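You operate a simulated robot arm through the tools that you are given. There is no shell and no other tool. Be economical: measure what you need, move in short steps, check, and stop when the job is done.

Carry out the task below with a simulated two-armed robot. There is one attempt and no reset: what you move stays moved.

## Task
Run the soak pot to its LINE and top up the fresh tank to FILL.
Fine: both columns end in their green bands, the feed and fill levers shut.

Only the result counts: the job must be done as asked and must still hold three seconds after the hand-in. Knocking over, shifting, dropping, spilling or breaking anything else fails it.

## Robot
Two 7-joint arms with fingered hands on one trunk that stands fixed in place. Base frame: the origin is at the foot of the trunk, x ahead of it, y to its left, z up. Lengths are in mm, angles in degrees, forces in N, time in s.
The left shoulder is at [70, 139, 1073], the right one opposite. With the tool pointing down near the work surface each hand reaches from about 100 to 800 mm from the base axis, measured 20 degrees to its own side. Payload 3.9 kg a hand.
The TCP of each hand is the grasp point between the finger pads, 29 mm short of the fingertips. In the tool frame z runs along the fingers and y along their closing line. The gripper opens to 100 mm. The gripper's body begins 34 mm behind the TCP. The gripper is a hand of 5 fingers: y runs from the thumb to the fingers, the wrist lies at [-15, -105, -177] in the tool frame, and closing takes about 1.5 s.
Orientation is that of the tool frame in the base frame, as a unit quaternion [x, y, z, w]. With the fingers straight down and the wrist toward the robot, the tool's x, y and z point along [0, 1, 0], [1, 0, 0] and [0, 0, -1] of the base frame.

## Interface
- The arms move only by the tool step_arm. It takes "left_increments", "right_increments" or both (then of equal length, played together; a hand with none holds still); each is a list that holds one entry, the list of rows, each a list of 6 numbers: the shift along the tool's x, y, z in mm, then the turn, a rotation vector about the tool's x, y, z in degrees. In form: [[[dx, dy, dz, wx, wy, wz], ...]]. A call has 1 to 8 rows; each row shifts and turns the commanded pose from where the row before left it, along the tool's axes as they then stand. "left_jaw" and "right_jaw" are, for a hand that has rows, the gripper command, from -1 (shut) to 1 (fully open), values between in proportion, set as the call begins (left out, the last holds). A row lasts 0.2 s, in which the tool goes at most 50 mm and 8.6 degrees; a call with a longer step from one row to the next is refused whole, and so is a gripper value outside its range. Where a pose cannot be reached the arm comes as near as it can. A force on the tool above 40 N (or 10 N above the force at the start of the call, whichever is more), or a blocked arm, ends the call early, and 0.2 s more pass. The fingers move at their own pace (about 153 mm/s each) and stop on an object; they squeeze with about 30 N. The grip force told is the motor's: it shows also when the fingers shut on nothing. Time passes only in rows, and 0.2 s behind the last, so rows that do not move let the fingers close. The reply holds the time, the measured pose of the TCP, the force on the tool along the base axes, the opening and the grip force, in the units named above and with some noise, with the torque about the TCP (base axes, N m) and any sound that the robot's microphone picked up.
- Cameras (640 x 400 px; columns grow to the right, rows downward): "scene" is now at [125.8, 22.2, 1377.9]; the picture's right is [0.34, -0.94, 0.00], its down [-0.74, -0.27, -0.61] and it looks along [0.57, 0.21, -0.79] (base axes); focal length 364 px, centre (320, 200). "left" rides on the left gripper at [-66, -86, -121] in its tool frame; the picture's right is [-0.76, -0.31, 0.58], its down [0.59, -0.70, 0.40] and it looks along [0.28, 0.64, 0.71] (tool axes); focal length 247 px, centre (320, 200). "right" rides on the right gripper at [66, -86, -121] in its tool frame; the picture's right is [-0.76, 0.31, -0.58], its down [-0.59, -0.70, 0.40] and it looks along [-0.28, 0.64, 0.71] (tool axes); focal length 247 px, centre (320, 200). There is no depth. A picture from a camera that has moved, and an enlarged one, comes with that camera's place and axes in the base frame and with its lens. The place of the scene camera against the robot may be out by one fixed shift of up to 18 mm in any direction.
- snapshot(camera): a new picture of that camera. It takes no simulated time.
- lift_body(by): slides the trunk up (or, below 0, down) by that many mm; the arms and the scene camera ride with it, the base frame stays. It gives what a move gives, with no picture.
- set_fingers(index, middle, ring, little, thumb_bend, thumb_turn, hand): sets how far each is bent, from 0 (flat) to 100 (curled in); at 30 the hand is open as for a grip, at 70 the pads meet at the TCP. One left out holds its place. A second passes; each finger stops where it meets its share of the squeeze, and holds until it gets a number again. A gripper value or a shape takes the hand back. It gives what a move gives, with no picture; readings hold the bend of each and the force on index, middle, ring, little, thumb and palm. thumb_turn goes from beside the hand (0) to across from the fingers (100), as for a grip.
- grasp_type(shape, hand): the hand has 5 fingers and takes this shape, open, in about a second: jaw (thumb against the fingers, like two jaws); tri (thumb and two fingers); tip (a fingertip pinch); poke (one finger out to press); point (the index stretched); flat (the hand flat); cup (the hand cupped); fist (a fist). The gripper value then closes the fingers along that shape, each until it touches; the sizes above hold for jaw. It gives what a move gives, with no picture.
- pan_tilt(pan, tilt): turns the head with the scene camera to pan (to the left, within 86 degrees either way) and tilt (down, from -29 to 69), counted from straight ahead of the robot. It gives what a move gives.
- inspect(camera, box): a new picture of the part [left, top, right, bottom] of that camera's present view, enlarged. It takes no simulated time.
- job_done(): hands the job in; it is judged then, once.

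Go step by step. Nothing tells you positions but the pictures and the camera data: compare them with the known pose of the tool, close in by small moves and look again before you grip or let go. The budget is 120 turns and 94 pictures, counting those below and the enlarged ones. Unless the task says otherwise, let go and move clear before handing in, and close with one line.

The tools are called after "Request:" as a command line: name --argument value ..., lists and objects as JSON in quotes. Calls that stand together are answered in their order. step_arm: Moves the arms, as the interface text tells. Its arguments: {"type":"object","properties":{"left_increments":{"type":"array"},"left_jaw":{"type":"number"},"right_increments":{"type":"array"},"right_jaw":{"type":"number"}},"required":[]} The other tools are called the same way: lift_body (by) slides the trunk up or down; grasp_type (shape, hand) gives the hand a shape; set_fingers (index, middle, ring, little, thumb_bend, thumb_turn, hand) moves the fingers one by one; pan_tilt (pan, tilt) turns the head that bears the scene camera; snapshot (camera) takes a picture; inspect (camera, box) takes an enlarged picture of a part of a camera's view; job_done () hands the job in.

At the start:

```text
time: 0.0
left_position: [510.7, 349.1, 939.3]
left_tool_rot: [0.633, 0.774, 0.001, 0.0]
left_ft_force: [-0.8, -0.1, 0.2]
left_ft_torque: [0.0, -0.01, 0.01]
left_opening: 99.7
left_gripper_force: 0.1
left_shape: jaw
left_bend: [30.0, 30.0, 30.0, 30.0, 30.0, 98.0]
left_finger forces: [0.0, 0.0, 0.0, 0.1, 0.1, 0.0]
right_position: [559.9, -161.0, 895.2]
right_tool_rot: [0.632, 0.775, 0.0, 0.0]
right_ft_force: [0.3, 0.2, -0.2]
right_ft_torque: [0.0, -0.01, -0.02]
right_opening: 99.4
right_gripper_force: 0.1
right_shape: jaw
right_bend: [30.0, 30.0, 30.0, 30.0, 30.0, 98.0]
right_finger forces: [0.1, 0.0, 0.0, 0.0, 0.1, 0.1]
trunk travel left (down, up): [-714.0, 126.0]
head pan, tilt: [19.8, 52.4]
```

scene: 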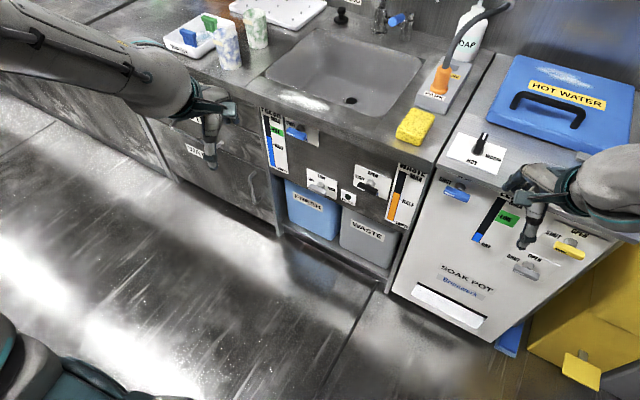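
right: 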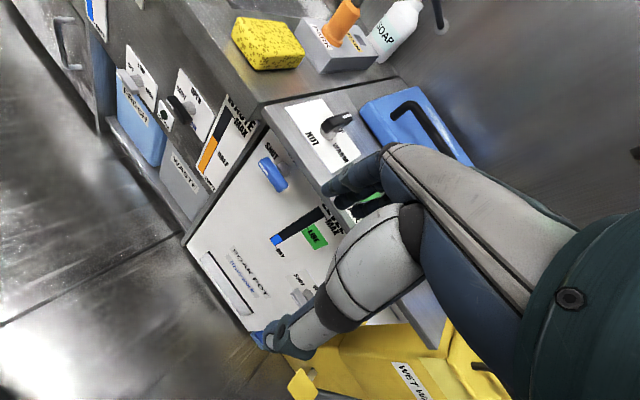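
left: 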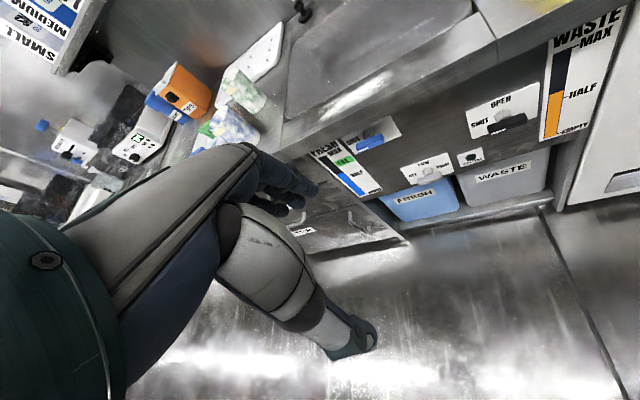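

I see a food-cart counter with fresh, waste and soak pot gauges and several levers. I'll enlarge the panels first to read the labels.

Request:
inspect --camera "scene" --box '[420, 120, 640, 340]'

Request:
inspect --camera "scene" --box '[240, 90, 440, 260]'

Request:
inspect --camera "right" --box '[90, 40, 410, 360]'

Request:
inspect --camera "left" --box '[290, 20, 630, 260]'

```text
1.82 times, centred on (530, 230) of scene
camera zoom: at [125.8, 22.2, 1377.9], right [0.34, -0.94, 0.0], down [-0.74, -0.27, -0.61], along [0.57, 0.21, -0.79], focal length 662 px, centre (-62, 146)
```

zoom: 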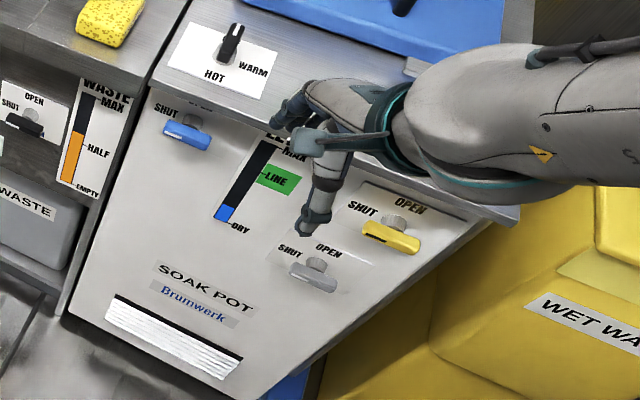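

```text
2.35 times, centred on (340, 175) of scene
camera zoom: at [125.8, 22.2, 1377.9], right [0.34, -0.94, 0.0], down [-0.74, -0.27, -0.61], along [0.57, 0.21, -0.79], focal length 856 px, centre (273, 259)
```

zoom: 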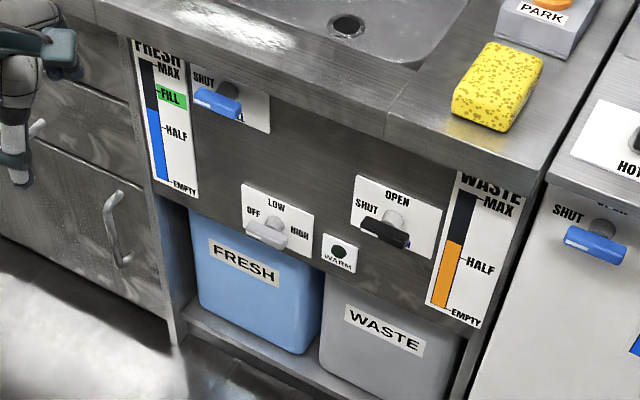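

```text
1.25 times, centred on (250, 200) of right
camera zoom: at [462.4, -114.2, 1016.1], right [0.45, -0.68, 0.58], down [-0.57, -0.72, -0.4], along [0.69, -0.15, -0.71], focal length 309 px, centre (408, 200)
```

zoom: 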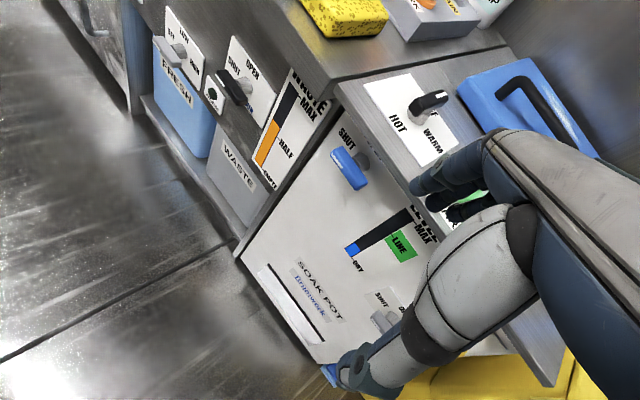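

```text
1.67 times, centred on (460, 140) of left
camera zoom: at [440.7, 267.2, 1061.1], right [-0.15, -0.8, -0.58], down [-0.81, 0.44, -0.4], along [0.57, 0.41, -0.71], focal length 412 px, centre (87, 300)
```

zoom: 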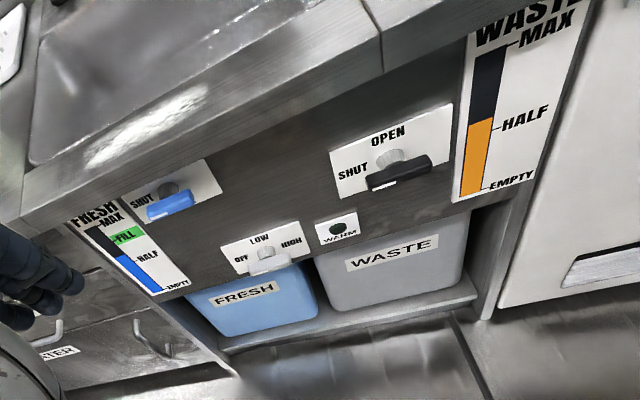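

The right hand hides part of the pot's panel. I'll draw both hands back to read the remaining labels.

Request:
step_arm --right_increments '[[[0, -45, 0, 0, 0, 0], [0, -45, 0, 0, 0, 0], [0, -45, 0, 0, 0, 0], [0, -45, 0, 0, 0, 0], [-45, 0, 0, 0, 0, 0], [-45, 0, 0, 0, 0, 0], [-45, 0, 0, 0, 0, 0]]]'

Request:
snapshot --camera "scene"

Request:
inspect --camera "scene" --box '[420, 140, 620, 290]'

Request:
snapshot --camera "right"

```text
time: 1.6
left_position: [511.8, 347.8, 939.0]
left_tool_rot: [0.633, 0.774, 0.0, 0.0]
left_ft_force: [0.4, 0.1, -0.2]
left_ft_torque: [-0.02, 0.01, 0.0]
left_opening: 99.9
left_gripper_force: 0.0
left_shape: jaw
left_bend: [30.0, 30.0, 30.0, 30.0, 30.0, 98.0]
left_finger forces: [0.0, 0.1, 0.0, 0.0, 0.0, 0.0]
right_position: [476.9, -316.8, 894.2]
right_tool_rot: [0.632, 0.775, 0.001, -0.002]
right_ft_force: [0.8, 0.4, -0.1]
right_ft_torque: [0.03, -0.01, 0.02]
right_opening: 99.8
right_gripper_force: 0.1
right_shape: jaw
right_bend: [30.0, 30.0, 30.0, 30.0, 30.0, 98.0]
right_finger forces: [0.0, 0.0, 0.1, 0.0, 0.1, 0.0]
right hand out of reach, approached as far as the arm can: row 3, 4
trunk travel left (down, up): [-714.0, 126.0]
head pan, tilt: [19.8, 52.4]
```

```text
86 pictures are left
camera scene: at [125.9, 20.7, 1377.9], right [0.34, -0.94, 0.0], down [-0.75, -0.27, -0.61], along [0.57, 0.21, -0.79], focal length 364 px, centre (320, 200)
```

scene: 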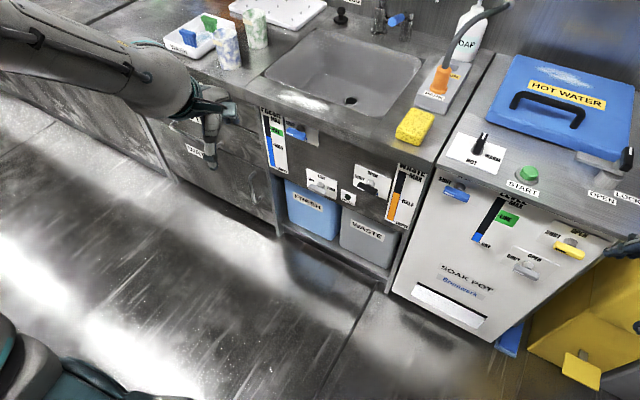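

```text
2.67 times, centred on (520, 215) of scene
camera zoom: at [125.9, 20.7, 1377.9], right [0.34, -0.94, 0.0], down [-0.75, -0.27, -0.61], along [0.57, 0.21, -0.79], focal length 970 px, centre (-213, 160)
```

zoom: 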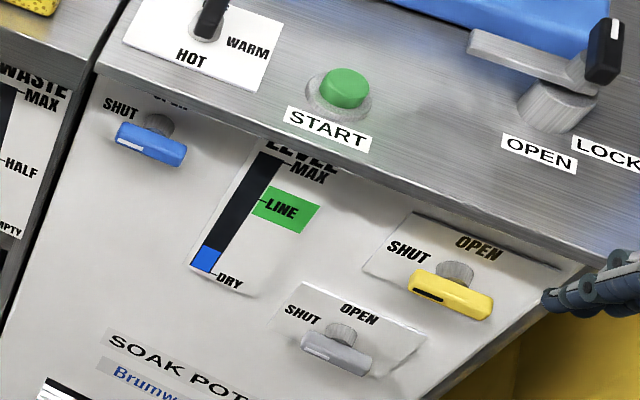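

```text
84 pictures are left
camera right: at [380.4, -269.4, 1014.7], right [0.45, -0.68, 0.58], down [-0.57, -0.72, -0.4], along [0.69, -0.15, -0.71], focal length 247 px, centre (320, 200)
```

right: 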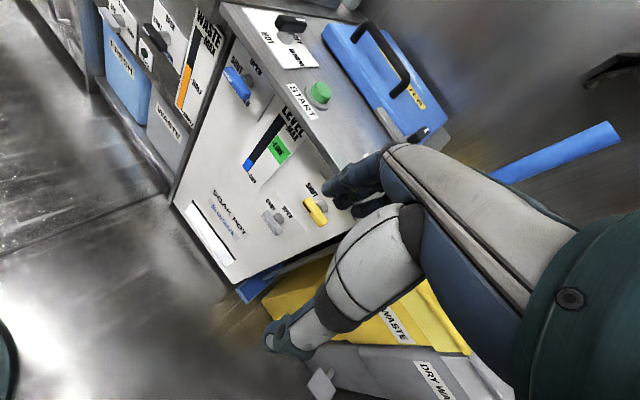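

The pot's blue lever looks like the feed, and the blue lever under the sink is the fresh tank's fill. I'll lower the trunk so the camera sees the panels face on and the arms can point forward.

Request:
lift_body --by -300

Request:
pan_tilt --pan 8 --tilt 28

Request:
snapshot --camera "scene"

Request:
snapshot --camera "left"

```text
time: 4.6
left_position: [511.3, 348.3, 638.6]
left_tool_rot: [0.632, 0.775, 0.0, 0.0]
left_ft_force: [0.6, -0.5, 0.4]
left_ft_torque: [0.02, -0.02, 0.02]
left_opening: 99.8
left_gripper_force: 0.0
left_shape: jaw
left_bend: [30.0, 30.0, 30.0, 30.0, 30.0, 98.0]
left_finger forces: [0.0, 0.0, 0.0, 0.1, 0.1, 0.0]
right_position: [477.8, -314.5, 593.9]
right_tool_rot: [0.632, 0.775, 0.001, -0.001]
right_ft_force: [-1.0, 0.7, -0.1]
right_ft_torque: [0.0, 0.0, 0.02]
right_opening: 100.1
right_gripper_force: 0.0
right_shape: jaw
right_bend: [30.0, 30.0, 30.0, 30.0, 30.0, 98.0]
right_finger forces: [0.1, 0.0, 0.0, 0.0, 0.1, 0.0]
trunk travel left (down, up): [-414.0, 426.0]
head pan, tilt: [19.8, 52.4]
```

```text
time: 5.5
left_position: [511.8, 347.8, 638.7]
left_tool_rot: [0.632, 0.775, 0.0, 0.0]
left_ft_force: [-0.6, -0.2, 0.5]
left_ft_torque: [-0.04, -0.01, -0.03]
left_opening: 100.0
left_gripper_force: 0.0
left_shape: jaw
left_bend: [30.0, 30.0, 30.0, 30.0, 30.0, 98.0]
left_finger forces: [0.0, 0.0, 0.1, 0.0, 0.0, 0.1]
right_position: [477.5, -314.2, 594.0]
right_tool_rot: [0.632, 0.775, 0.001, 0.0]
right_ft_force: [-0.1, -0.5, 0.1]
right_ft_torque: [0.0, -0.04, 0.0]
right_opening: 99.8
right_gripper_force: 0.1
right_shape: jaw
right_bend: [30.0, 30.0, 30.0, 30.0, 30.0, 98.0]
right_finger forces: [0.1, 0.0, 0.0, 0.0, 0.0, 0.0]
trunk travel left (down, up): [-414.0, 426.0]
head pan, tilt: [8.0, 28.0]
```

```text
83 pictures are left
camera scene: at [145.8, 9.5, 1113.6], right [0.14, -0.99, 0.0], down [-0.47, -0.07, -0.88], along [0.87, 0.12, -0.47], focal length 364 px, centre (320, 200)
```

scene: 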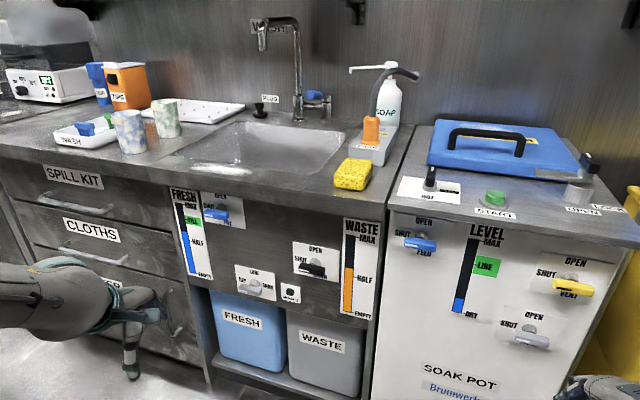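

```text
82 pictures are left
camera left: at [440.7, 267.2, 761.1], right [-0.15, -0.8, -0.58], down [-0.81, 0.44, -0.4], along [0.57, 0.41, -0.71], focal length 247 px, centre (320, 200)
```

left: 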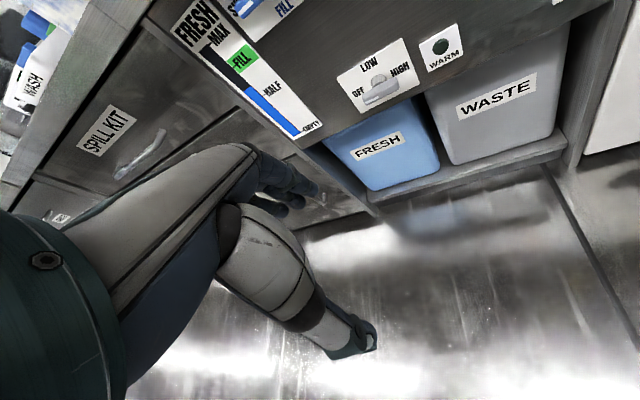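

Face on, the labels read FEED, VENT and FILL. I'll zoom to check each lever's mark and the level bands.

Request:
inspect --camera "scene" --box '[380, 205, 620, 355]'

Request:
inspect --camera "scene" --box '[160, 180, 400, 330]'

```text
2.67 times, centred on (500, 280) of scene
camera zoom: at [145.8, 9.5, 1113.6], right [0.14, -0.99, 0.0], down [-0.47, -0.07, -0.88], along [0.87, 0.12, -0.47], focal length 970 px, centre (-160, -13)
```

zoom: 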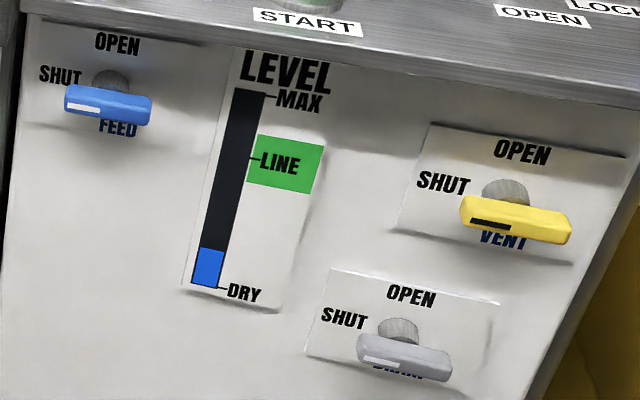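

```text
2.67 times, centred on (280, 255) of scene
camera zoom: at [145.8, 9.5, 1113.6], right [0.14, -0.99, 0.0], down [-0.47, -0.07, -0.88], along [0.87, 0.12, -0.47], focal length 970 px, centre (427, 53)
```

zoom: 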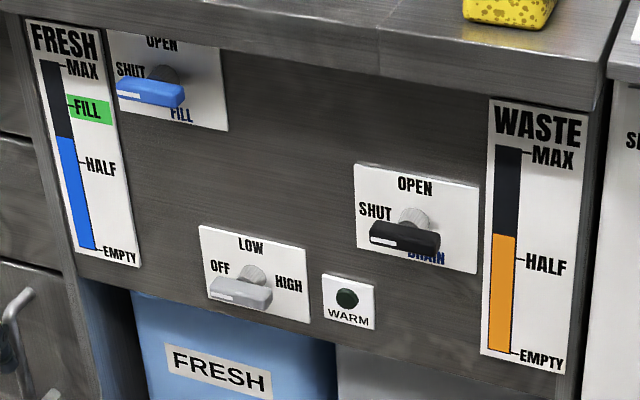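

FEED sits near (725, -98, 715) on a panel turned about 12° and FILL near (797, 335, 705). Both marks point to SHUT, and a quarter turn clockwise should open them. I'll bring the right hand in front of FEED and pitch it forward.

Request:
step_arm --right_increments '[[[29, 23, -25, 0, 0, 0], [29, 23, -25, 0, 0, 0], [29, 23, -25, 0, 0, 0], [29, 23, -25, 0, 0, 0], [29, 23, -25, 0, 0, 0]]]' --right_jaw 0.2

Request:
step_arm --right_increments '[[[0, 0, 0, -8.2, 0, 0], [0, 0, 0, -8.2, 0, 0], [0, 0, 0, -8.2, 0, 0], [0, 0, 0, -8.2, 0, 0], [0, 0, 0, -8.2, 0, 0], [0, 0, 0, -8.2, 0, 0], [0, 0, 0, -8.2, 0, 0], [0, 0, 0, -8.2, 0, 0]]]'

Request:
step_arm --right_increments '[[[0, 0, 0, -8.2, 0, 0], [0, 0, 0, -8.2, 0, 0], [0, 0, 0, -8.0, 0, 0], [0, 0, 0, 0, -8, 0], [0, 0, 0, 0, -8, 0], [0, 0, 0, 0, -8, 0]]]'

Request:
snapshot --camera "right"

Request:
snapshot --camera "scene"

```text
time: 6.7
left_position: [510.8, 348.3, 639.7]
left_tool_rot: [0.632, 0.775, 0.001, 0.0]
left_ft_force: [0.0, -1.0, 0.5]
left_ft_torque: [-0.04, -0.01, 0.0]
left_opening: 99.9
left_gripper_force: 0.0
left_shape: jaw
left_bend: [30.0, 30.0, 30.0, 30.0, 30.0, 98.0]
left_finger forces: [0.1, 0.0, 0.0, 0.0, 0.0, 0.1]
right_position: [560.1, -148.7, 719.3]
right_tool_rot: [0.632, 0.775, 0.0, 0.001]
right_ft_force: [0.0, -0.8, -0.4]
right_ft_torque: [0.01, -0.03, 0.0]
right_opening: 60.3
right_gripper_force: 0.1
right_shape: jaw
right_bend: [40.0, 39.0, 73.0, 44.0, 30.0, 100.0]
right_finger forces: [0.0, 0.0, 0.2, 0.0, 0.0, 0.0]
trunk travel left (down, up): [-414.0, 426.0]
head pan, tilt: [8.0, 28.0]
```

```text
time: 8.5
left_position: [510.5, 348.6, 638.9]
left_tool_rot: [0.632, 0.775, -0.001, 0.0]
left_ft_force: [0.2, 0.1, -0.4]
left_ft_torque: [0.02, 0.0, 0.01]
left_opening: 99.7
left_gripper_force: 0.1
left_shape: jaw
left_bend: [30.0, 30.0, 30.0, 30.0, 30.0, 98.0]
left_finger forces: [0.1, 0.0, 0.1, 0.0, 0.0, 0.0]
right_position: [555.6, -138.8, 714.7]
right_tool_rot: [0.554, 0.702, 0.364, 0.26]
right_ft_force: [0.3, 0.6, 0.5]
right_ft_torque: [0.01, 0.03, 0.01]
right_opening: 59.7
right_gripper_force: 0.0
right_shape: jaw
right_bend: [39.0, 39.0, 73.0, 44.0, 30.0, 100.0]
right_finger forces: [0.0, 0.0, 0.0, 0.1, 0.0, 0.0]
right hand out of reach, approached as far as the arm can: row 2, 3, 4
trunk travel left (down, up): [-414.0, 426.0]
head pan, tilt: [8.0, 28.0]
```

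```text
time: 9.9
left_position: [512.0, 348.0, 639.0]
left_tool_rot: [0.632, 0.775, 0.0, 0.0]
left_ft_force: [-0.1, -0.3, 0.7]
left_ft_torque: [0.04, 0.01, 0.02]
left_opening: 99.9
left_gripper_force: 0.1
left_shape: jaw
left_bend: [30.0, 30.0, 30.0, 30.0, 30.0, 98.0]
left_finger forces: [0.0, 0.0, 0.0, 0.0, 0.1, 0.0]
right_position: [556.1, -138.5, 713.7]
right_tool_rot: [0.582, 0.518, 0.391, 0.491]
right_ft_force: [0.0, -0.5, 0.8]
right_ft_torque: [-0.02, 0.01, 0.01]
right_opening: 60.2
right_gripper_force: 0.0
right_shape: jaw
right_bend: [39.0, 39.0, 73.0, 44.0, 30.0, 100.0]
right_finger forces: [0.0, 0.0, 0.0, 0.0, 0.0, 0.2]
trunk travel left (down, up): [-414.0, 426.0]
head pan, tilt: [8.0, 28.0]
```

```text
79 pictures are left
camera right: at [431.0, -55.6, 652.9], right [-0.61, -0.65, 0.46], down [0.14, -0.66, -0.74], along [0.78, -0.39, 0.49], focal length 247 px, centre (320, 200)
```

right: 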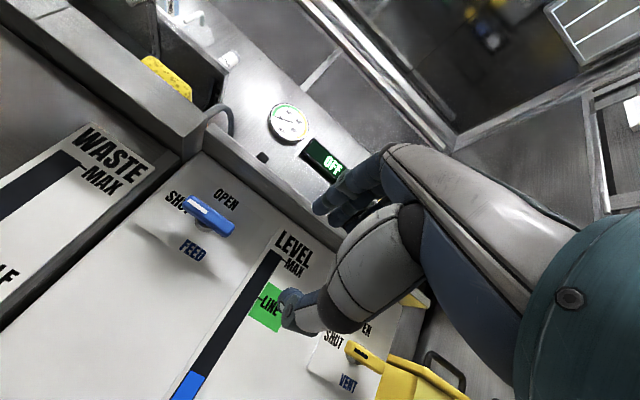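

```text
78 pictures are left
camera scene: at [145.8, 9.8, 1113.7], right [0.14, -0.99, 0.0], down [-0.46, -0.07, -0.88], along [0.87, 0.12, -0.47], focal length 364 px, centre (320, 200)
```

scene: 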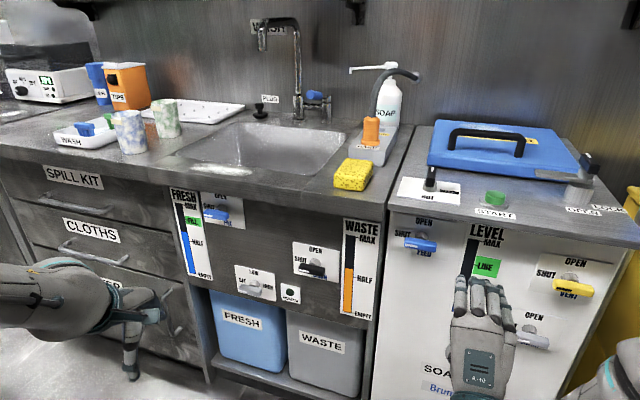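

FEED now works out at about (717, -92, 717) from the wrist-camera rays. I'll level the hand and line it up about 90 mm in front of the lever.

Request:
step_arm --right_increments '[[[0, 0, 0, -6.1, 0, 0], [0, 0, 0, -6.1, 0, 0], [0, 0, 0, 0, -3, 0], [27, 1, 18, 0, 0, 0], [27, 1, 18, 0, 0, 0], [27, 1, 18, 0, 0, 0], [0, 0, 0, 0, 0, 0]]]'

Request:
snapshot --camera "right"

Request:
snapshot --camera "scene"

```text
time: 11.5
left_position: [511.9, 348.8, 638.5]
left_tool_rot: [0.633, 0.774, 0.0, 0.0]
left_ft_force: [0.4, 0.1, -0.9]
left_ft_torque: [0.0, 0.0, -0.01]
left_opening: 99.5
left_gripper_force: 0.0
left_shape: jaw
left_bend: [30.0, 30.0, 30.0, 30.0, 30.0, 98.0]
left_finger forces: [0.0, 0.0, 0.1, 0.0, 0.0, 0.0]
right_position: [626.6, -72.0, 713.4]
right_tool_rot: [0.54, 0.457, 0.431, 0.561]
right_ft_force: [-0.1, -0.5, -0.6]
right_ft_torque: [0.01, 0.0, 0.0]
right_opening: 60.3
right_gripper_force: 0.0
right_shape: jaw
right_bend: [39.0, 39.0, 73.0, 44.0, 30.0, 100.0]
right_finger forces: [0.0, 0.1, 0.0, 0.0, 0.0, 0.0]
trunk travel left (down, up): [-414.0, 426.0]
head pan, tilt: [8.0, 28.0]
```

```text
77 pictures are left
camera right: at [521.4, 13.7, 624.7], right [-0.72, -0.6, 0.34], down [0.26, -0.69, -0.67], along [0.64, -0.4, 0.65], focal length 247 px, centre (320, 200)
```

right: 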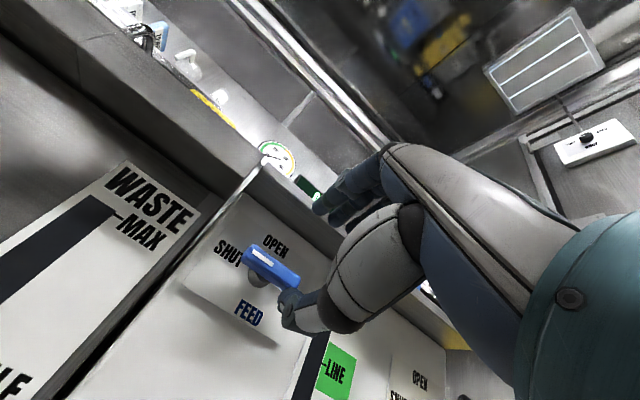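

```text
76 pictures are left
camera scene: at [145.8, 9.6, 1113.7], right [0.14, -0.99, 0.0], down [-0.46, -0.07, -0.88], along [0.87, 0.12, -0.47], focal length 364 px, centre (320, 200)
```

scene: 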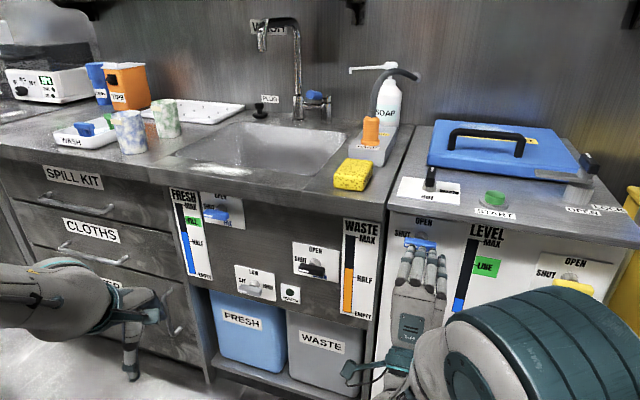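

The lever stays consistent at (716, -93, 717) and the hand is level. Before moving in I'll check the finger shape against the counter lip.

Request:
inspect --camera "scene" --box '[360, 205, 520, 305]'

Request:
inspect --camera "right" --box '[180, 120, 460, 360]'

```text
4.00 times, centred on (440, 255) of scene
camera zoom: at [145.8, 9.6, 1113.7], right [0.14, -0.99, 0.0], down [-0.46, -0.07, -0.88], along [0.87, 0.12, -0.47], focal length 1455 px, centre (-160, -20)
```

zoom: 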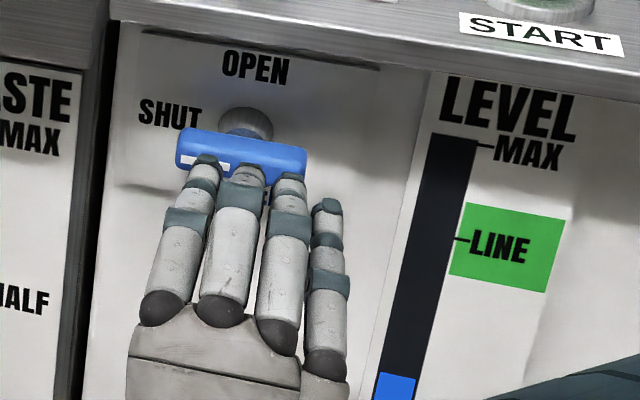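

```text
1.67 times, centred on (320, 240) of right
camera zoom: at [521.4, 13.7, 624.7], right [-0.72, -0.6, 0.34], down [0.26, -0.69, -0.67], along [0.64, -0.4, 0.65], focal length 412 px, centre (320, 133)
```

zoom: 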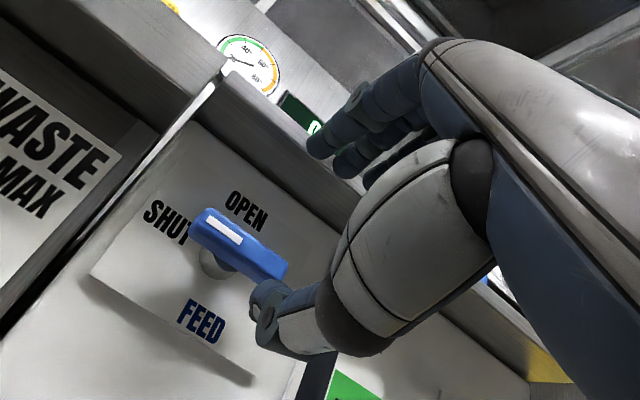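

The fingers sit above and the thumb below the lever line. I'll narrow the opening first so the fingers clear the lip, then look before advancing.

Request:
step_arm --right_increments '[[[-1, 3, 12, 0, 0, 0], [0, 0, 10, 0, 0, 0], [0, 0, 10, 0, 0, 0], [0, 0, 10, 0, 0, 0], [0, 0, 0, 0, 0, 0]]]' --right_jaw -0.2

Request:
snapshot --camera "right"

Request:
inspect --camera "scene" --box '[360, 205, 520, 305]'

```text
time: 12.7
left_position: [512.1, 348.5, 638.4]
left_tool_rot: [0.632, 0.775, 0.0, 0.001]
left_ft_force: [0.8, -0.7, 0.9]
left_ft_torque: [0.01, -0.02, -0.01]
left_opening: 99.7
left_gripper_force: 0.1
left_shape: jaw
left_bend: [30.0, 30.0, 30.0, 30.0, 30.0, 98.0]
left_finger forces: [0.0, 0.1, 0.1, 0.1, 0.0, 0.1]
right_position: [666.4, -80.5, 716.3]
right_tool_rot: [0.537, 0.459, 0.431, 0.561]
right_ft_force: [0.8, 0.8, 0.2]
right_ft_torque: [0.0, -0.02, 0.0]
right_opening: 40.4
right_gripper_force: 0.1
right_shape: jaw
right_bend: [44.0, 47.0, 75.0, 52.0, 41.0, 100.0]
right_finger forces: [0.1, 0.0, 0.1, 0.1, 0.0, 0.0]
trunk travel left (down, up): [-414.0, 426.0]
head pan, tilt: [8.0, 28.0]
```

```text
73 pictures are left
camera right: at [560.9, 4.5, 627.4], right [-0.72, -0.6, 0.35], down [0.26, -0.69, -0.67], along [0.64, -0.39, 0.66], focal length 247 px, centre (320, 200)
```

right: 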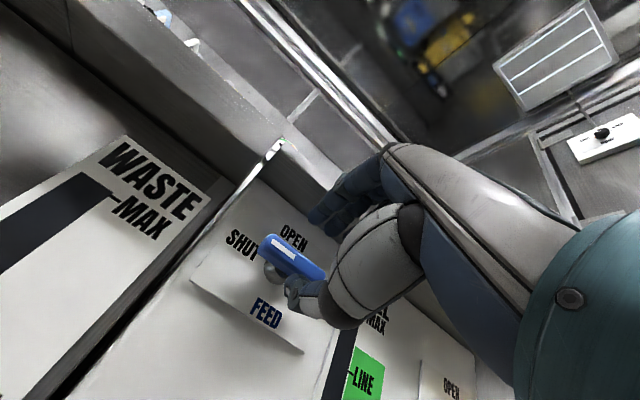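

```text
4.00 times, centred on (440, 255) of scene
camera zoom: at [145.8, 9.5, 1113.7], right [0.14, -0.99, 0.0], down [-0.46, -0.07, -0.88], along [0.87, 0.12, -0.47], focal length 1455 px, centre (-160, -20)
```

zoom: 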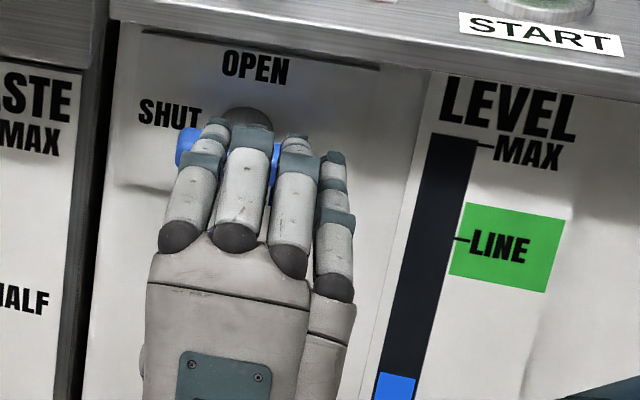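

Thumb and finger tips bracket the lever's height well. I'll advance the last 45 mm slowly.

Request:
step_arm --right_increments '[[[-1, 1, 12, 0, 0, 0], [0, 0, 12, 0, 0, 0], [0, 0, 11, 0, 0, 0], [0, 0, 10, 0, 0, 0], [0, 0, 0, 0, 0, 0]]]'

Request:
inspect --camera "right" --box '[180, 120, 460, 360]'

Request:
inspect --camera "scene" --box '[360, 205, 520, 305]'

```text
time: 13.9
left_position: [510.9, 346.8, 639.8]
left_tool_rot: [0.632, 0.775, 0.0, 0.0]
left_ft_force: [0.0, -0.3, -0.6]
left_ft_torque: [-0.02, 0.0, -0.04]
left_opening: 99.6
left_gripper_force: 0.1
left_shape: jaw
left_bend: [30.0, 30.0, 30.0, 30.0, 30.0, 98.0]
left_finger forces: [0.1, 0.0, 0.1, 0.1, 0.0, 0.1]
right_position: [709.9, -91.1, 717.6]
right_tool_rot: [0.537, 0.46, 0.431, 0.561]
right_ft_force: [0.1, 0.0, 0.0]
right_ft_torque: [0.03, 0.02, 0.0]
right_opening: 40.5
right_gripper_force: 0.0
right_shape: jaw
right_bend: [44.0, 47.0, 75.0, 52.0, 41.0, 100.0]
right_finger forces: [0.1, 0.0, 0.1, 0.0, 0.1, 0.0]
trunk travel left (down, up): [-414.0, 426.0]
head pan, tilt: [8.0, 28.0]
```

```text
1.67 times, centred on (320, 240) of right
camera zoom: at [605.2, -6.1, 628.8], right [-0.72, -0.6, 0.34], down [0.26, -0.69, -0.67], along [0.64, -0.39, 0.66], focal length 412 px, centre (320, 133)
```

zoom: 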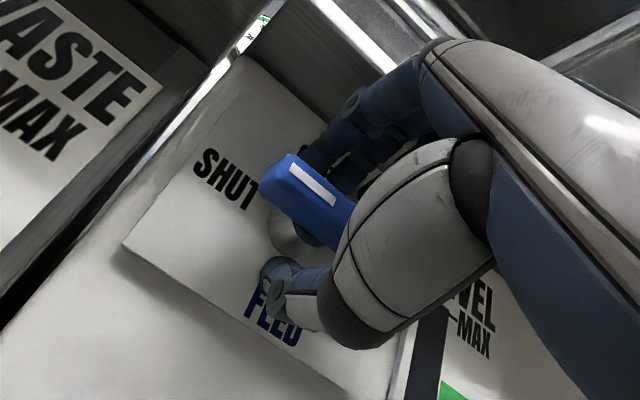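

```text
4.00 times, centred on (440, 255) of scene
camera zoom: at [145.8, 9.5, 1113.7], right [0.14, -0.99, 0.0], down [-0.46, -0.07, -0.88], along [0.87, 0.12, -0.47], focal length 1455 px, centre (-160, -20)
```

zoom: 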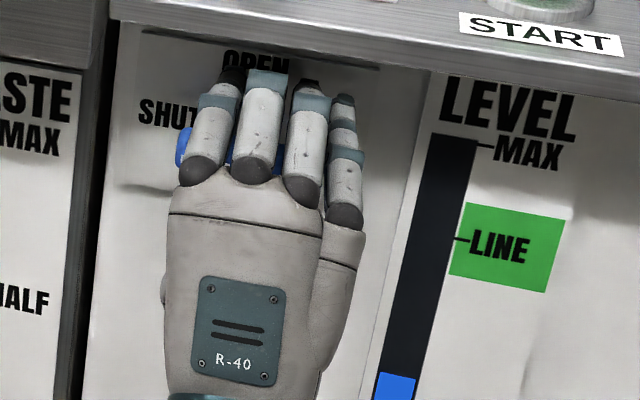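

The fingers straddle the handle with no contact force. I'll close the grip.

Request:
step_arm --right_increments '[[[0, 0, 0, 0, 0, 0], [0, 0, 0, 0, 0, 0], [0, 0, 0, 0, 0, 0], [0, 0, 0, 0, 0, 0], [0, 0, 0, 0, 0, 0], [0, 0, 0, 0, 0, 0]]]' --right_jaw -1

Request:
inspect --camera "right" --box '[180, 120, 460, 360]'

```text
time: 15.3
left_position: [511.6, 348.4, 639.4]
left_tool_rot: [0.632, 0.775, 0.0, 0.0]
left_ft_force: [-0.1, -0.8, -0.7]
left_ft_torque: [-0.02, 0.02, 0.01]
left_opening: 100.2
left_gripper_force: 0.0
left_shape: jaw
left_bend: [30.0, 30.0, 30.0, 30.0, 30.0, 98.0]
left_finger forces: [0.0, 0.0, 0.0, 0.0, 0.0, 0.1]
right_position: [710.9, -89.6, 717.9]
right_tool_rot: [0.537, 0.459, 0.431, 0.561]
right_ft_force: [-0.1, -1.2, -3.0]
right_ft_torque: [0.02, 0.08, 0.02]
right_opening: 16.3
right_gripper_force: 29.8
right_shape: jaw
right_bend: [66.0, 66.0, 70.0, 70.0, 49.0, 100.0]
right_finger forces: [13.7, 8.2, 3.2, 0.1, 26.9, 0.0]
trunk travel left (down, up): [-414.0, 426.0]
head pan, tilt: [8.0, 28.0]
```

```text
1.67 times, centred on (320, 240) of right
camera zoom: at [605.2, -6.1, 628.4], right [-0.72, -0.6, 0.35], down [0.26, -0.69, -0.67], along [0.65, -0.39, 0.66], focal length 412 px, centre (320, 133)
```

zoom: 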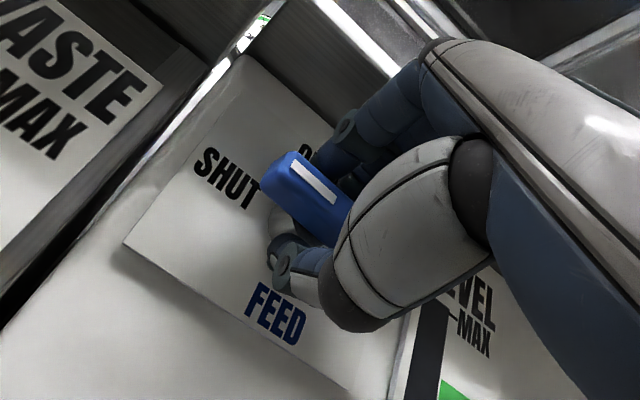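

The handle is gripped with about 30 N and 16 mm between the pads. I'll try a 24° clockwise turn and see whether water starts.

Request:
step_arm --right_increments '[[[0, 0, 0, 0, 0, 6], [0, 0, 0, 0, 0, 6], [0, 0, 0, 0, 0, 6], [0, 0, 0, 0, 0, 6], [0, 0, 0, 0, 0, 0]]]'

Request:
inspect --camera "scene" --box '[360, 205, 560, 330]'

```text
time: 16.5
left_position: [511.5, 347.5, 638.7]
left_tool_rot: [0.633, 0.774, 0.0, 0.0]
left_ft_force: [0.5, -0.2, -0.4]
left_ft_torque: [0.01, -0.01, -0.06]
left_opening: 99.8
left_gripper_force: 0.0
left_shape: jaw
left_bend: [30.0, 30.0, 30.0, 30.0, 30.0, 98.0]
left_finger forces: [0.0, 0.0, 0.0, 0.0, 0.0, 0.0]
right_position: [711.1, -90.8, 717.4]
right_tool_rot: [0.621, 0.336, 0.539, 0.459]
right_ft_force: [-0.7, -4.4, -1.7]
right_ft_torque: [-0.01, 0.06, -0.07]
right_opening: 15.6
right_gripper_force: 30.3
right_shape: jaw
right_bend: [66.0, 66.0, 70.0, 70.0, 49.0, 100.0]
right_finger forces: [13.2, 10.1, 3.4, 0.0, 25.8, 0.0]
trunk travel left (down, up): [-414.0, 426.0]
head pan, tilt: [8.0, 28.0]
```

```text
3.20 times, centred on (460, 268) of scene
camera zoom: at [146.1, 8.8, 1113.7], right [0.14, -0.99, 0.0], down [-0.47, -0.06, -0.88], along [0.87, 0.12, -0.47], focal length 1164 px, centre (-128, -16)
```

zoom: 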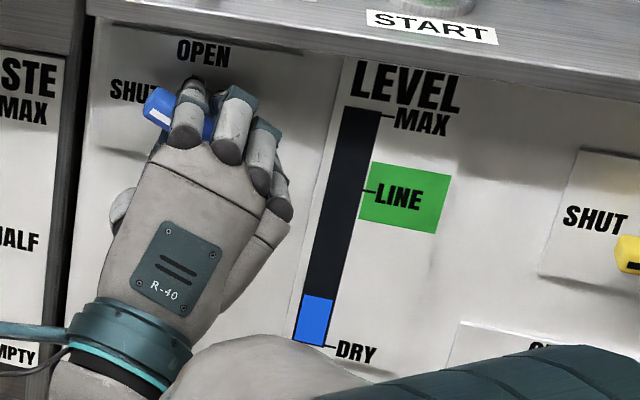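

The handle turns easily with the hand, and the column may be rising a little. I'll turn further and watch the rate.

Request:
step_arm --right_increments '[[[0, 0, 0, 0, 0, 7], [0, 0, 0, 0, 0, 7], [0, 0, 0, 0, 0, 7], [0, 0, 0, 0, 0, 0], [0, 0, 0, 0, 0, 0]]]'

Request:
inspect --camera "scene" --box '[360, 205, 560, 330]'

```text
time: 17.7
left_position: [511.2, 348.3, 638.7]
left_tool_rot: [0.632, 0.775, 0.0, -0.001]
left_ft_force: [0.1, 0.1, -0.3]
left_ft_torque: [0.02, 0.01, 0.02]
left_opening: 99.8
left_gripper_force: 0.0
left_shape: jaw
left_bend: [30.0, 30.0, 30.0, 30.0, 30.0, 98.0]
left_finger forces: [0.0, 0.1, 0.1, 0.0, 0.0, 0.0]
right_position: [710.3, -92.0, 717.5]
right_tool_rot: [0.672, 0.217, 0.613, 0.353]
right_ft_force: [-1.8, -7.9, -3.0]
right_ft_torque: [0.02, 0.06, -0.16]
right_opening: 15.7
right_gripper_force: 30.7
right_shape: jaw
right_bend: [66.0, 65.0, 70.0, 70.0, 50.0, 100.0]
right_finger forces: [14.4, 12.2, 3.8, 0.0, 25.0, 0.0]
trunk travel left (down, up): [-414.0, 426.0]
head pan, tilt: [8.0, 28.0]
```

```text
3.20 times, centred on (460, 268) of scene
camera zoom: at [145.9, 8.4, 1113.7], right [0.14, -0.99, 0.0], down [-0.47, -0.06, -0.88], along [0.87, 0.12, -0.47], focal length 1164 px, centre (-128, -16)
```

zoom: 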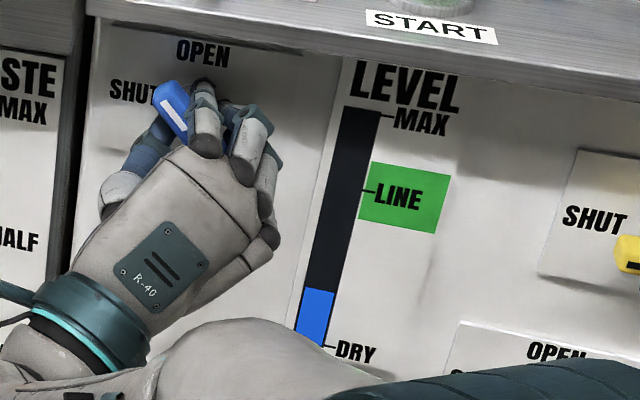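

The feed flows: the column is up roughly 7 px in 1.2 s, and the LINE centre is about 92 px higher. I'll hold here and measure the rate.

Request:
step_arm --right_increments '[[[0, 0, 0, 0, 0, 0], [0, 0, 0, 0, 0, 0], [0, 0, 0, 0, 0, 0], [0, 0, 0, 0, 0, 0], [0, 0, 0, 0, 0, 0], [0, 0, 0, 0, 0, 0], [0, 0, 0, 0, 0, 0], [0, 0, 0, 0, 0, 0]]]'

Request:
step_arm --right_increments '[[[0, 0, 0, 0, 0, 0], [0, 0, 0, 0, 0, 0], [0, 0, 0, 0, 0, 0], [0, 0, 0, 0, 0, 0], [0, 0, 0, 0, 0, 0], [0, 0, 0, 0, 0, 0], [0, 0, 0, 0, 0, 0], [0, 0, 0, 0, 0, 0]]]'

Request:
inspect --camera "scene" --box '[360, 205, 560, 330]'

Request:
inspect --camera "scene" --box '[160, 180, 400, 330]'

```text
time: 19.5
left_position: [512.0, 347.8, 639.0]
left_tool_rot: [0.632, 0.775, 0.0, 0.0]
left_ft_force: [0.0, 0.1, -0.9]
left_ft_torque: [0.0, -0.01, 0.02]
left_opening: 99.8
left_gripper_force: 0.1
left_shape: jaw
left_bend: [30.0, 30.0, 30.0, 30.0, 30.0, 98.0]
left_finger forces: [0.0, 0.1, 0.1, 0.0, 0.0, 0.0]
right_position: [711.9, -92.5, 717.0]
right_tool_rot: [0.673, 0.217, 0.613, 0.353]
right_ft_force: [-2.5, -9.3, -3.3]
right_ft_torque: [-0.01, 0.07, -0.21]
right_opening: 15.0
right_gripper_force: 30.0
right_shape: jaw
right_bend: [66.0, 65.0, 70.0, 70.0, 50.0, 100.0]
right_finger forces: [14.2, 12.9, 3.7, 0.0, 24.7, 0.0]
trunk travel left (down, up): [-414.0, 426.0]
head pan, tilt: [8.0, 28.0]
```

```text
time: 21.3
left_position: [510.9, 347.8, 639.9]
left_tool_rot: [0.632, 0.775, 0.0, -0.002]
left_ft_force: [-0.1, 0.0, 0.0]
left_ft_torque: [-0.03, 0.01, 0.01]
left_opening: 99.8
left_gripper_force: 0.0
left_shape: jaw
left_bend: [30.0, 30.0, 30.0, 30.0, 30.0, 98.0]
left_finger forces: [0.0, 0.0, 0.1, 0.0, 0.0, 0.0]
right_position: [711.1, -92.4, 717.5]
right_tool_rot: [0.672, 0.218, 0.613, 0.353]
right_ft_force: [-3.0, -9.9, -3.5]
right_ft_torque: [-0.06, 0.07, -0.2]
right_opening: 15.5
right_gripper_force: 29.9
right_shape: jaw
right_bend: [66.0, 65.0, 70.0, 70.0, 50.0, 100.0]
right_finger forces: [14.1, 12.9, 3.6, 0.0, 24.7, 0.0]
trunk travel left (down, up): [-414.0, 426.0]
head pan, tilt: [8.0, 28.0]
```

```text
3.20 times, centred on (460, 268) of scene
camera zoom: at [146.0, 8.3, 1113.7], right [0.14, -0.99, 0.0], down [-0.47, -0.06, -0.88], along [0.87, 0.12, -0.47], focal length 1164 px, centre (-128, -16)
```

zoom: 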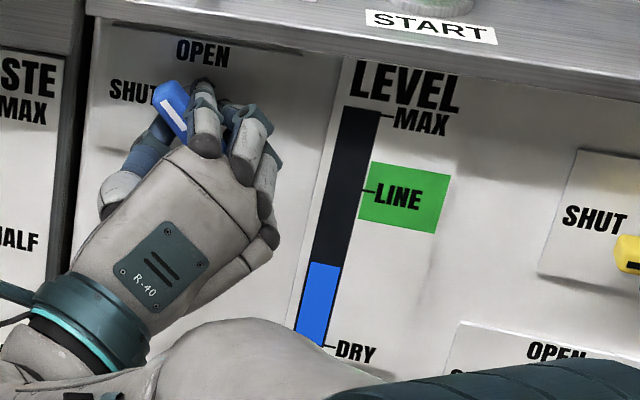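

```text
2.67 times, centred on (280, 255) of scene
camera zoom: at [146.0, 8.3, 1113.7], right [0.14, -0.99, 0.0], down [-0.47, -0.06, -0.88], along [0.87, 0.12, -0.47], focal length 970 px, centre (427, 53)
```

zoom: 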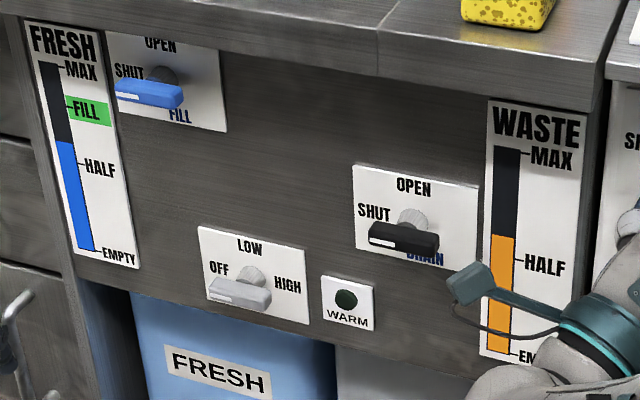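

The pot rises about 7 px/s, so about 10 s remain. The fresh column falls slightly, so it feeds the pot. I'll hold about 7 s, then check.

Request:
step_arm --right_increments '[[[0, 0, 0, 0, 0, 0], [0, 0, 0, 0, 0, 0], [0, 0, 0, 0, 0, 0], [0, 0, 0, 0, 0, 0], [0, 0, 0, 0, 0, 0], [0, 0, 0, 0, 0, 0], [0, 0, 0, 0, 0, 0], [0, 0, 0, 0, 0, 0]]]'

Request:
step_arm --right_increments '[[[0, 0, 0, 0, 0, 0], [0, 0, 0, 0, 0, 0], [0, 0, 0, 0, 0, 0], [0, 0, 0, 0, 0, 0], [0, 0, 0, 0, 0, 0], [0, 0, 0, 0, 0, 0], [0, 0, 0, 0, 0, 0], [0, 0, 0, 0, 0, 0]]]'

Request:
step_arm --right_increments '[[[0, 0, 0, 0, 0, 0], [0, 0, 0, 0, 0, 0], [0, 0, 0, 0, 0, 0], [0, 0, 0, 0, 0, 0], [0, 0, 0, 0, 0, 0], [0, 0, 0, 0, 0, 0], [0, 0, 0, 0, 0, 0], [0, 0, 0, 0, 0, 0]]]'

Request:
inspect --camera "scene" --box '[360, 205, 560, 330]'

```text
time: 23.1
left_position: [511.5, 346.9, 639.5]
left_tool_rot: [0.632, 0.775, 0.001, -0.001]
left_ft_force: [0.7, 0.0, -1.0]
left_ft_torque: [0.0, -0.01, 0.01]
left_opening: 100.0
left_gripper_force: 0.1
left_shape: jaw
left_bend: [30.0, 30.0, 30.0, 30.0, 30.0, 98.0]
left_finger forces: [0.1, 0.0, 0.0, 0.0, 0.0, 0.1]
right_position: [712.0, -91.8, 718.8]
right_tool_rot: [0.673, 0.217, 0.613, 0.354]
right_ft_force: [-3.5, -10.1, -3.8]
right_ft_torque: [0.0, 0.04, -0.18]
right_opening: 15.5
right_gripper_force: 30.1
right_shape: jaw
right_bend: [66.0, 65.0, 70.0, 70.0, 50.0, 100.0]
right_finger forces: [14.1, 13.1, 3.7, 0.0, 24.7, 0.1]
trunk travel left (down, up): [-414.0, 426.0]
head pan, tilt: [8.0, 28.0]
```

```text
time: 24.9
left_position: [512.3, 346.8, 638.9]
left_tool_rot: [0.632, 0.775, 0.001, 0.0]
left_ft_force: [0.7, -0.3, -0.1]
left_ft_torque: [-0.02, -0.01, 0.0]
left_opening: 99.7
left_gripper_force: 0.0
left_shape: jaw
left_bend: [30.0, 30.0, 30.0, 30.0, 30.0, 98.0]
left_finger forces: [0.1, 0.0, 0.1, 0.0, 0.0, 0.1]
right_position: [710.8, -91.3, 716.5]
right_tool_rot: [0.672, 0.218, 0.613, 0.353]
right_ft_force: [-2.9, -9.2, -3.3]
right_ft_torque: [0.01, 0.09, -0.18]
right_opening: 15.6
right_gripper_force: 30.3
right_shape: jaw
right_bend: [66.0, 65.0, 70.0, 70.0, 50.0, 100.0]
right_finger forces: [14.1, 12.9, 3.7, 0.1, 24.7, 0.0]
trunk travel left (down, up): [-414.0, 426.0]
head pan, tilt: [8.0, 28.0]
```

```text
time: 26.7
left_position: [510.8, 347.4, 638.8]
left_tool_rot: [0.632, 0.775, 0.0, 0.0]
left_ft_force: [0.0, -1.2, -0.1]
left_ft_torque: [0.0, -0.02, -0.04]
left_opening: 99.9
left_gripper_force: 0.0
left_shape: jaw
left_bend: [30.0, 30.0, 30.0, 30.0, 30.0, 98.0]
left_finger forces: [0.0, 0.0, 0.1, 0.0, 0.1, 0.0]
right_position: [710.2, -90.9, 718.7]
right_tool_rot: [0.672, 0.218, 0.613, 0.353]
right_ft_force: [-2.7, -9.4, -3.9]
right_ft_torque: [-0.02, 0.08, -0.15]
right_opening: 15.3
right_gripper_force: 30.2
right_shape: jaw
right_bend: [66.0, 65.0, 70.0, 70.0, 50.0, 100.0]
right_finger forces: [14.0, 13.0, 3.7, 0.1, 24.7, 0.0]
trunk travel left (down, up): [-414.0, 426.0]
head pan, tilt: [8.0, 28.0]
```

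```text
3.20 times, centred on (460, 268) of scene
camera zoom: at [146.0, 8.3, 1113.7], right [0.14, -0.99, 0.0], down [-0.47, -0.06, -0.88], along [0.87, 0.12, -0.47], focal length 1164 px, centre (-128, -16)
```

zoom: 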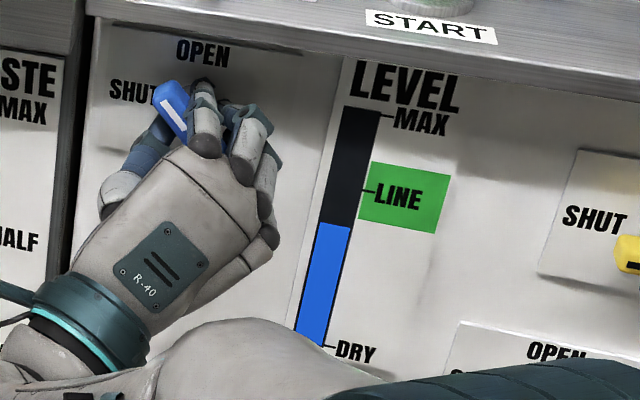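

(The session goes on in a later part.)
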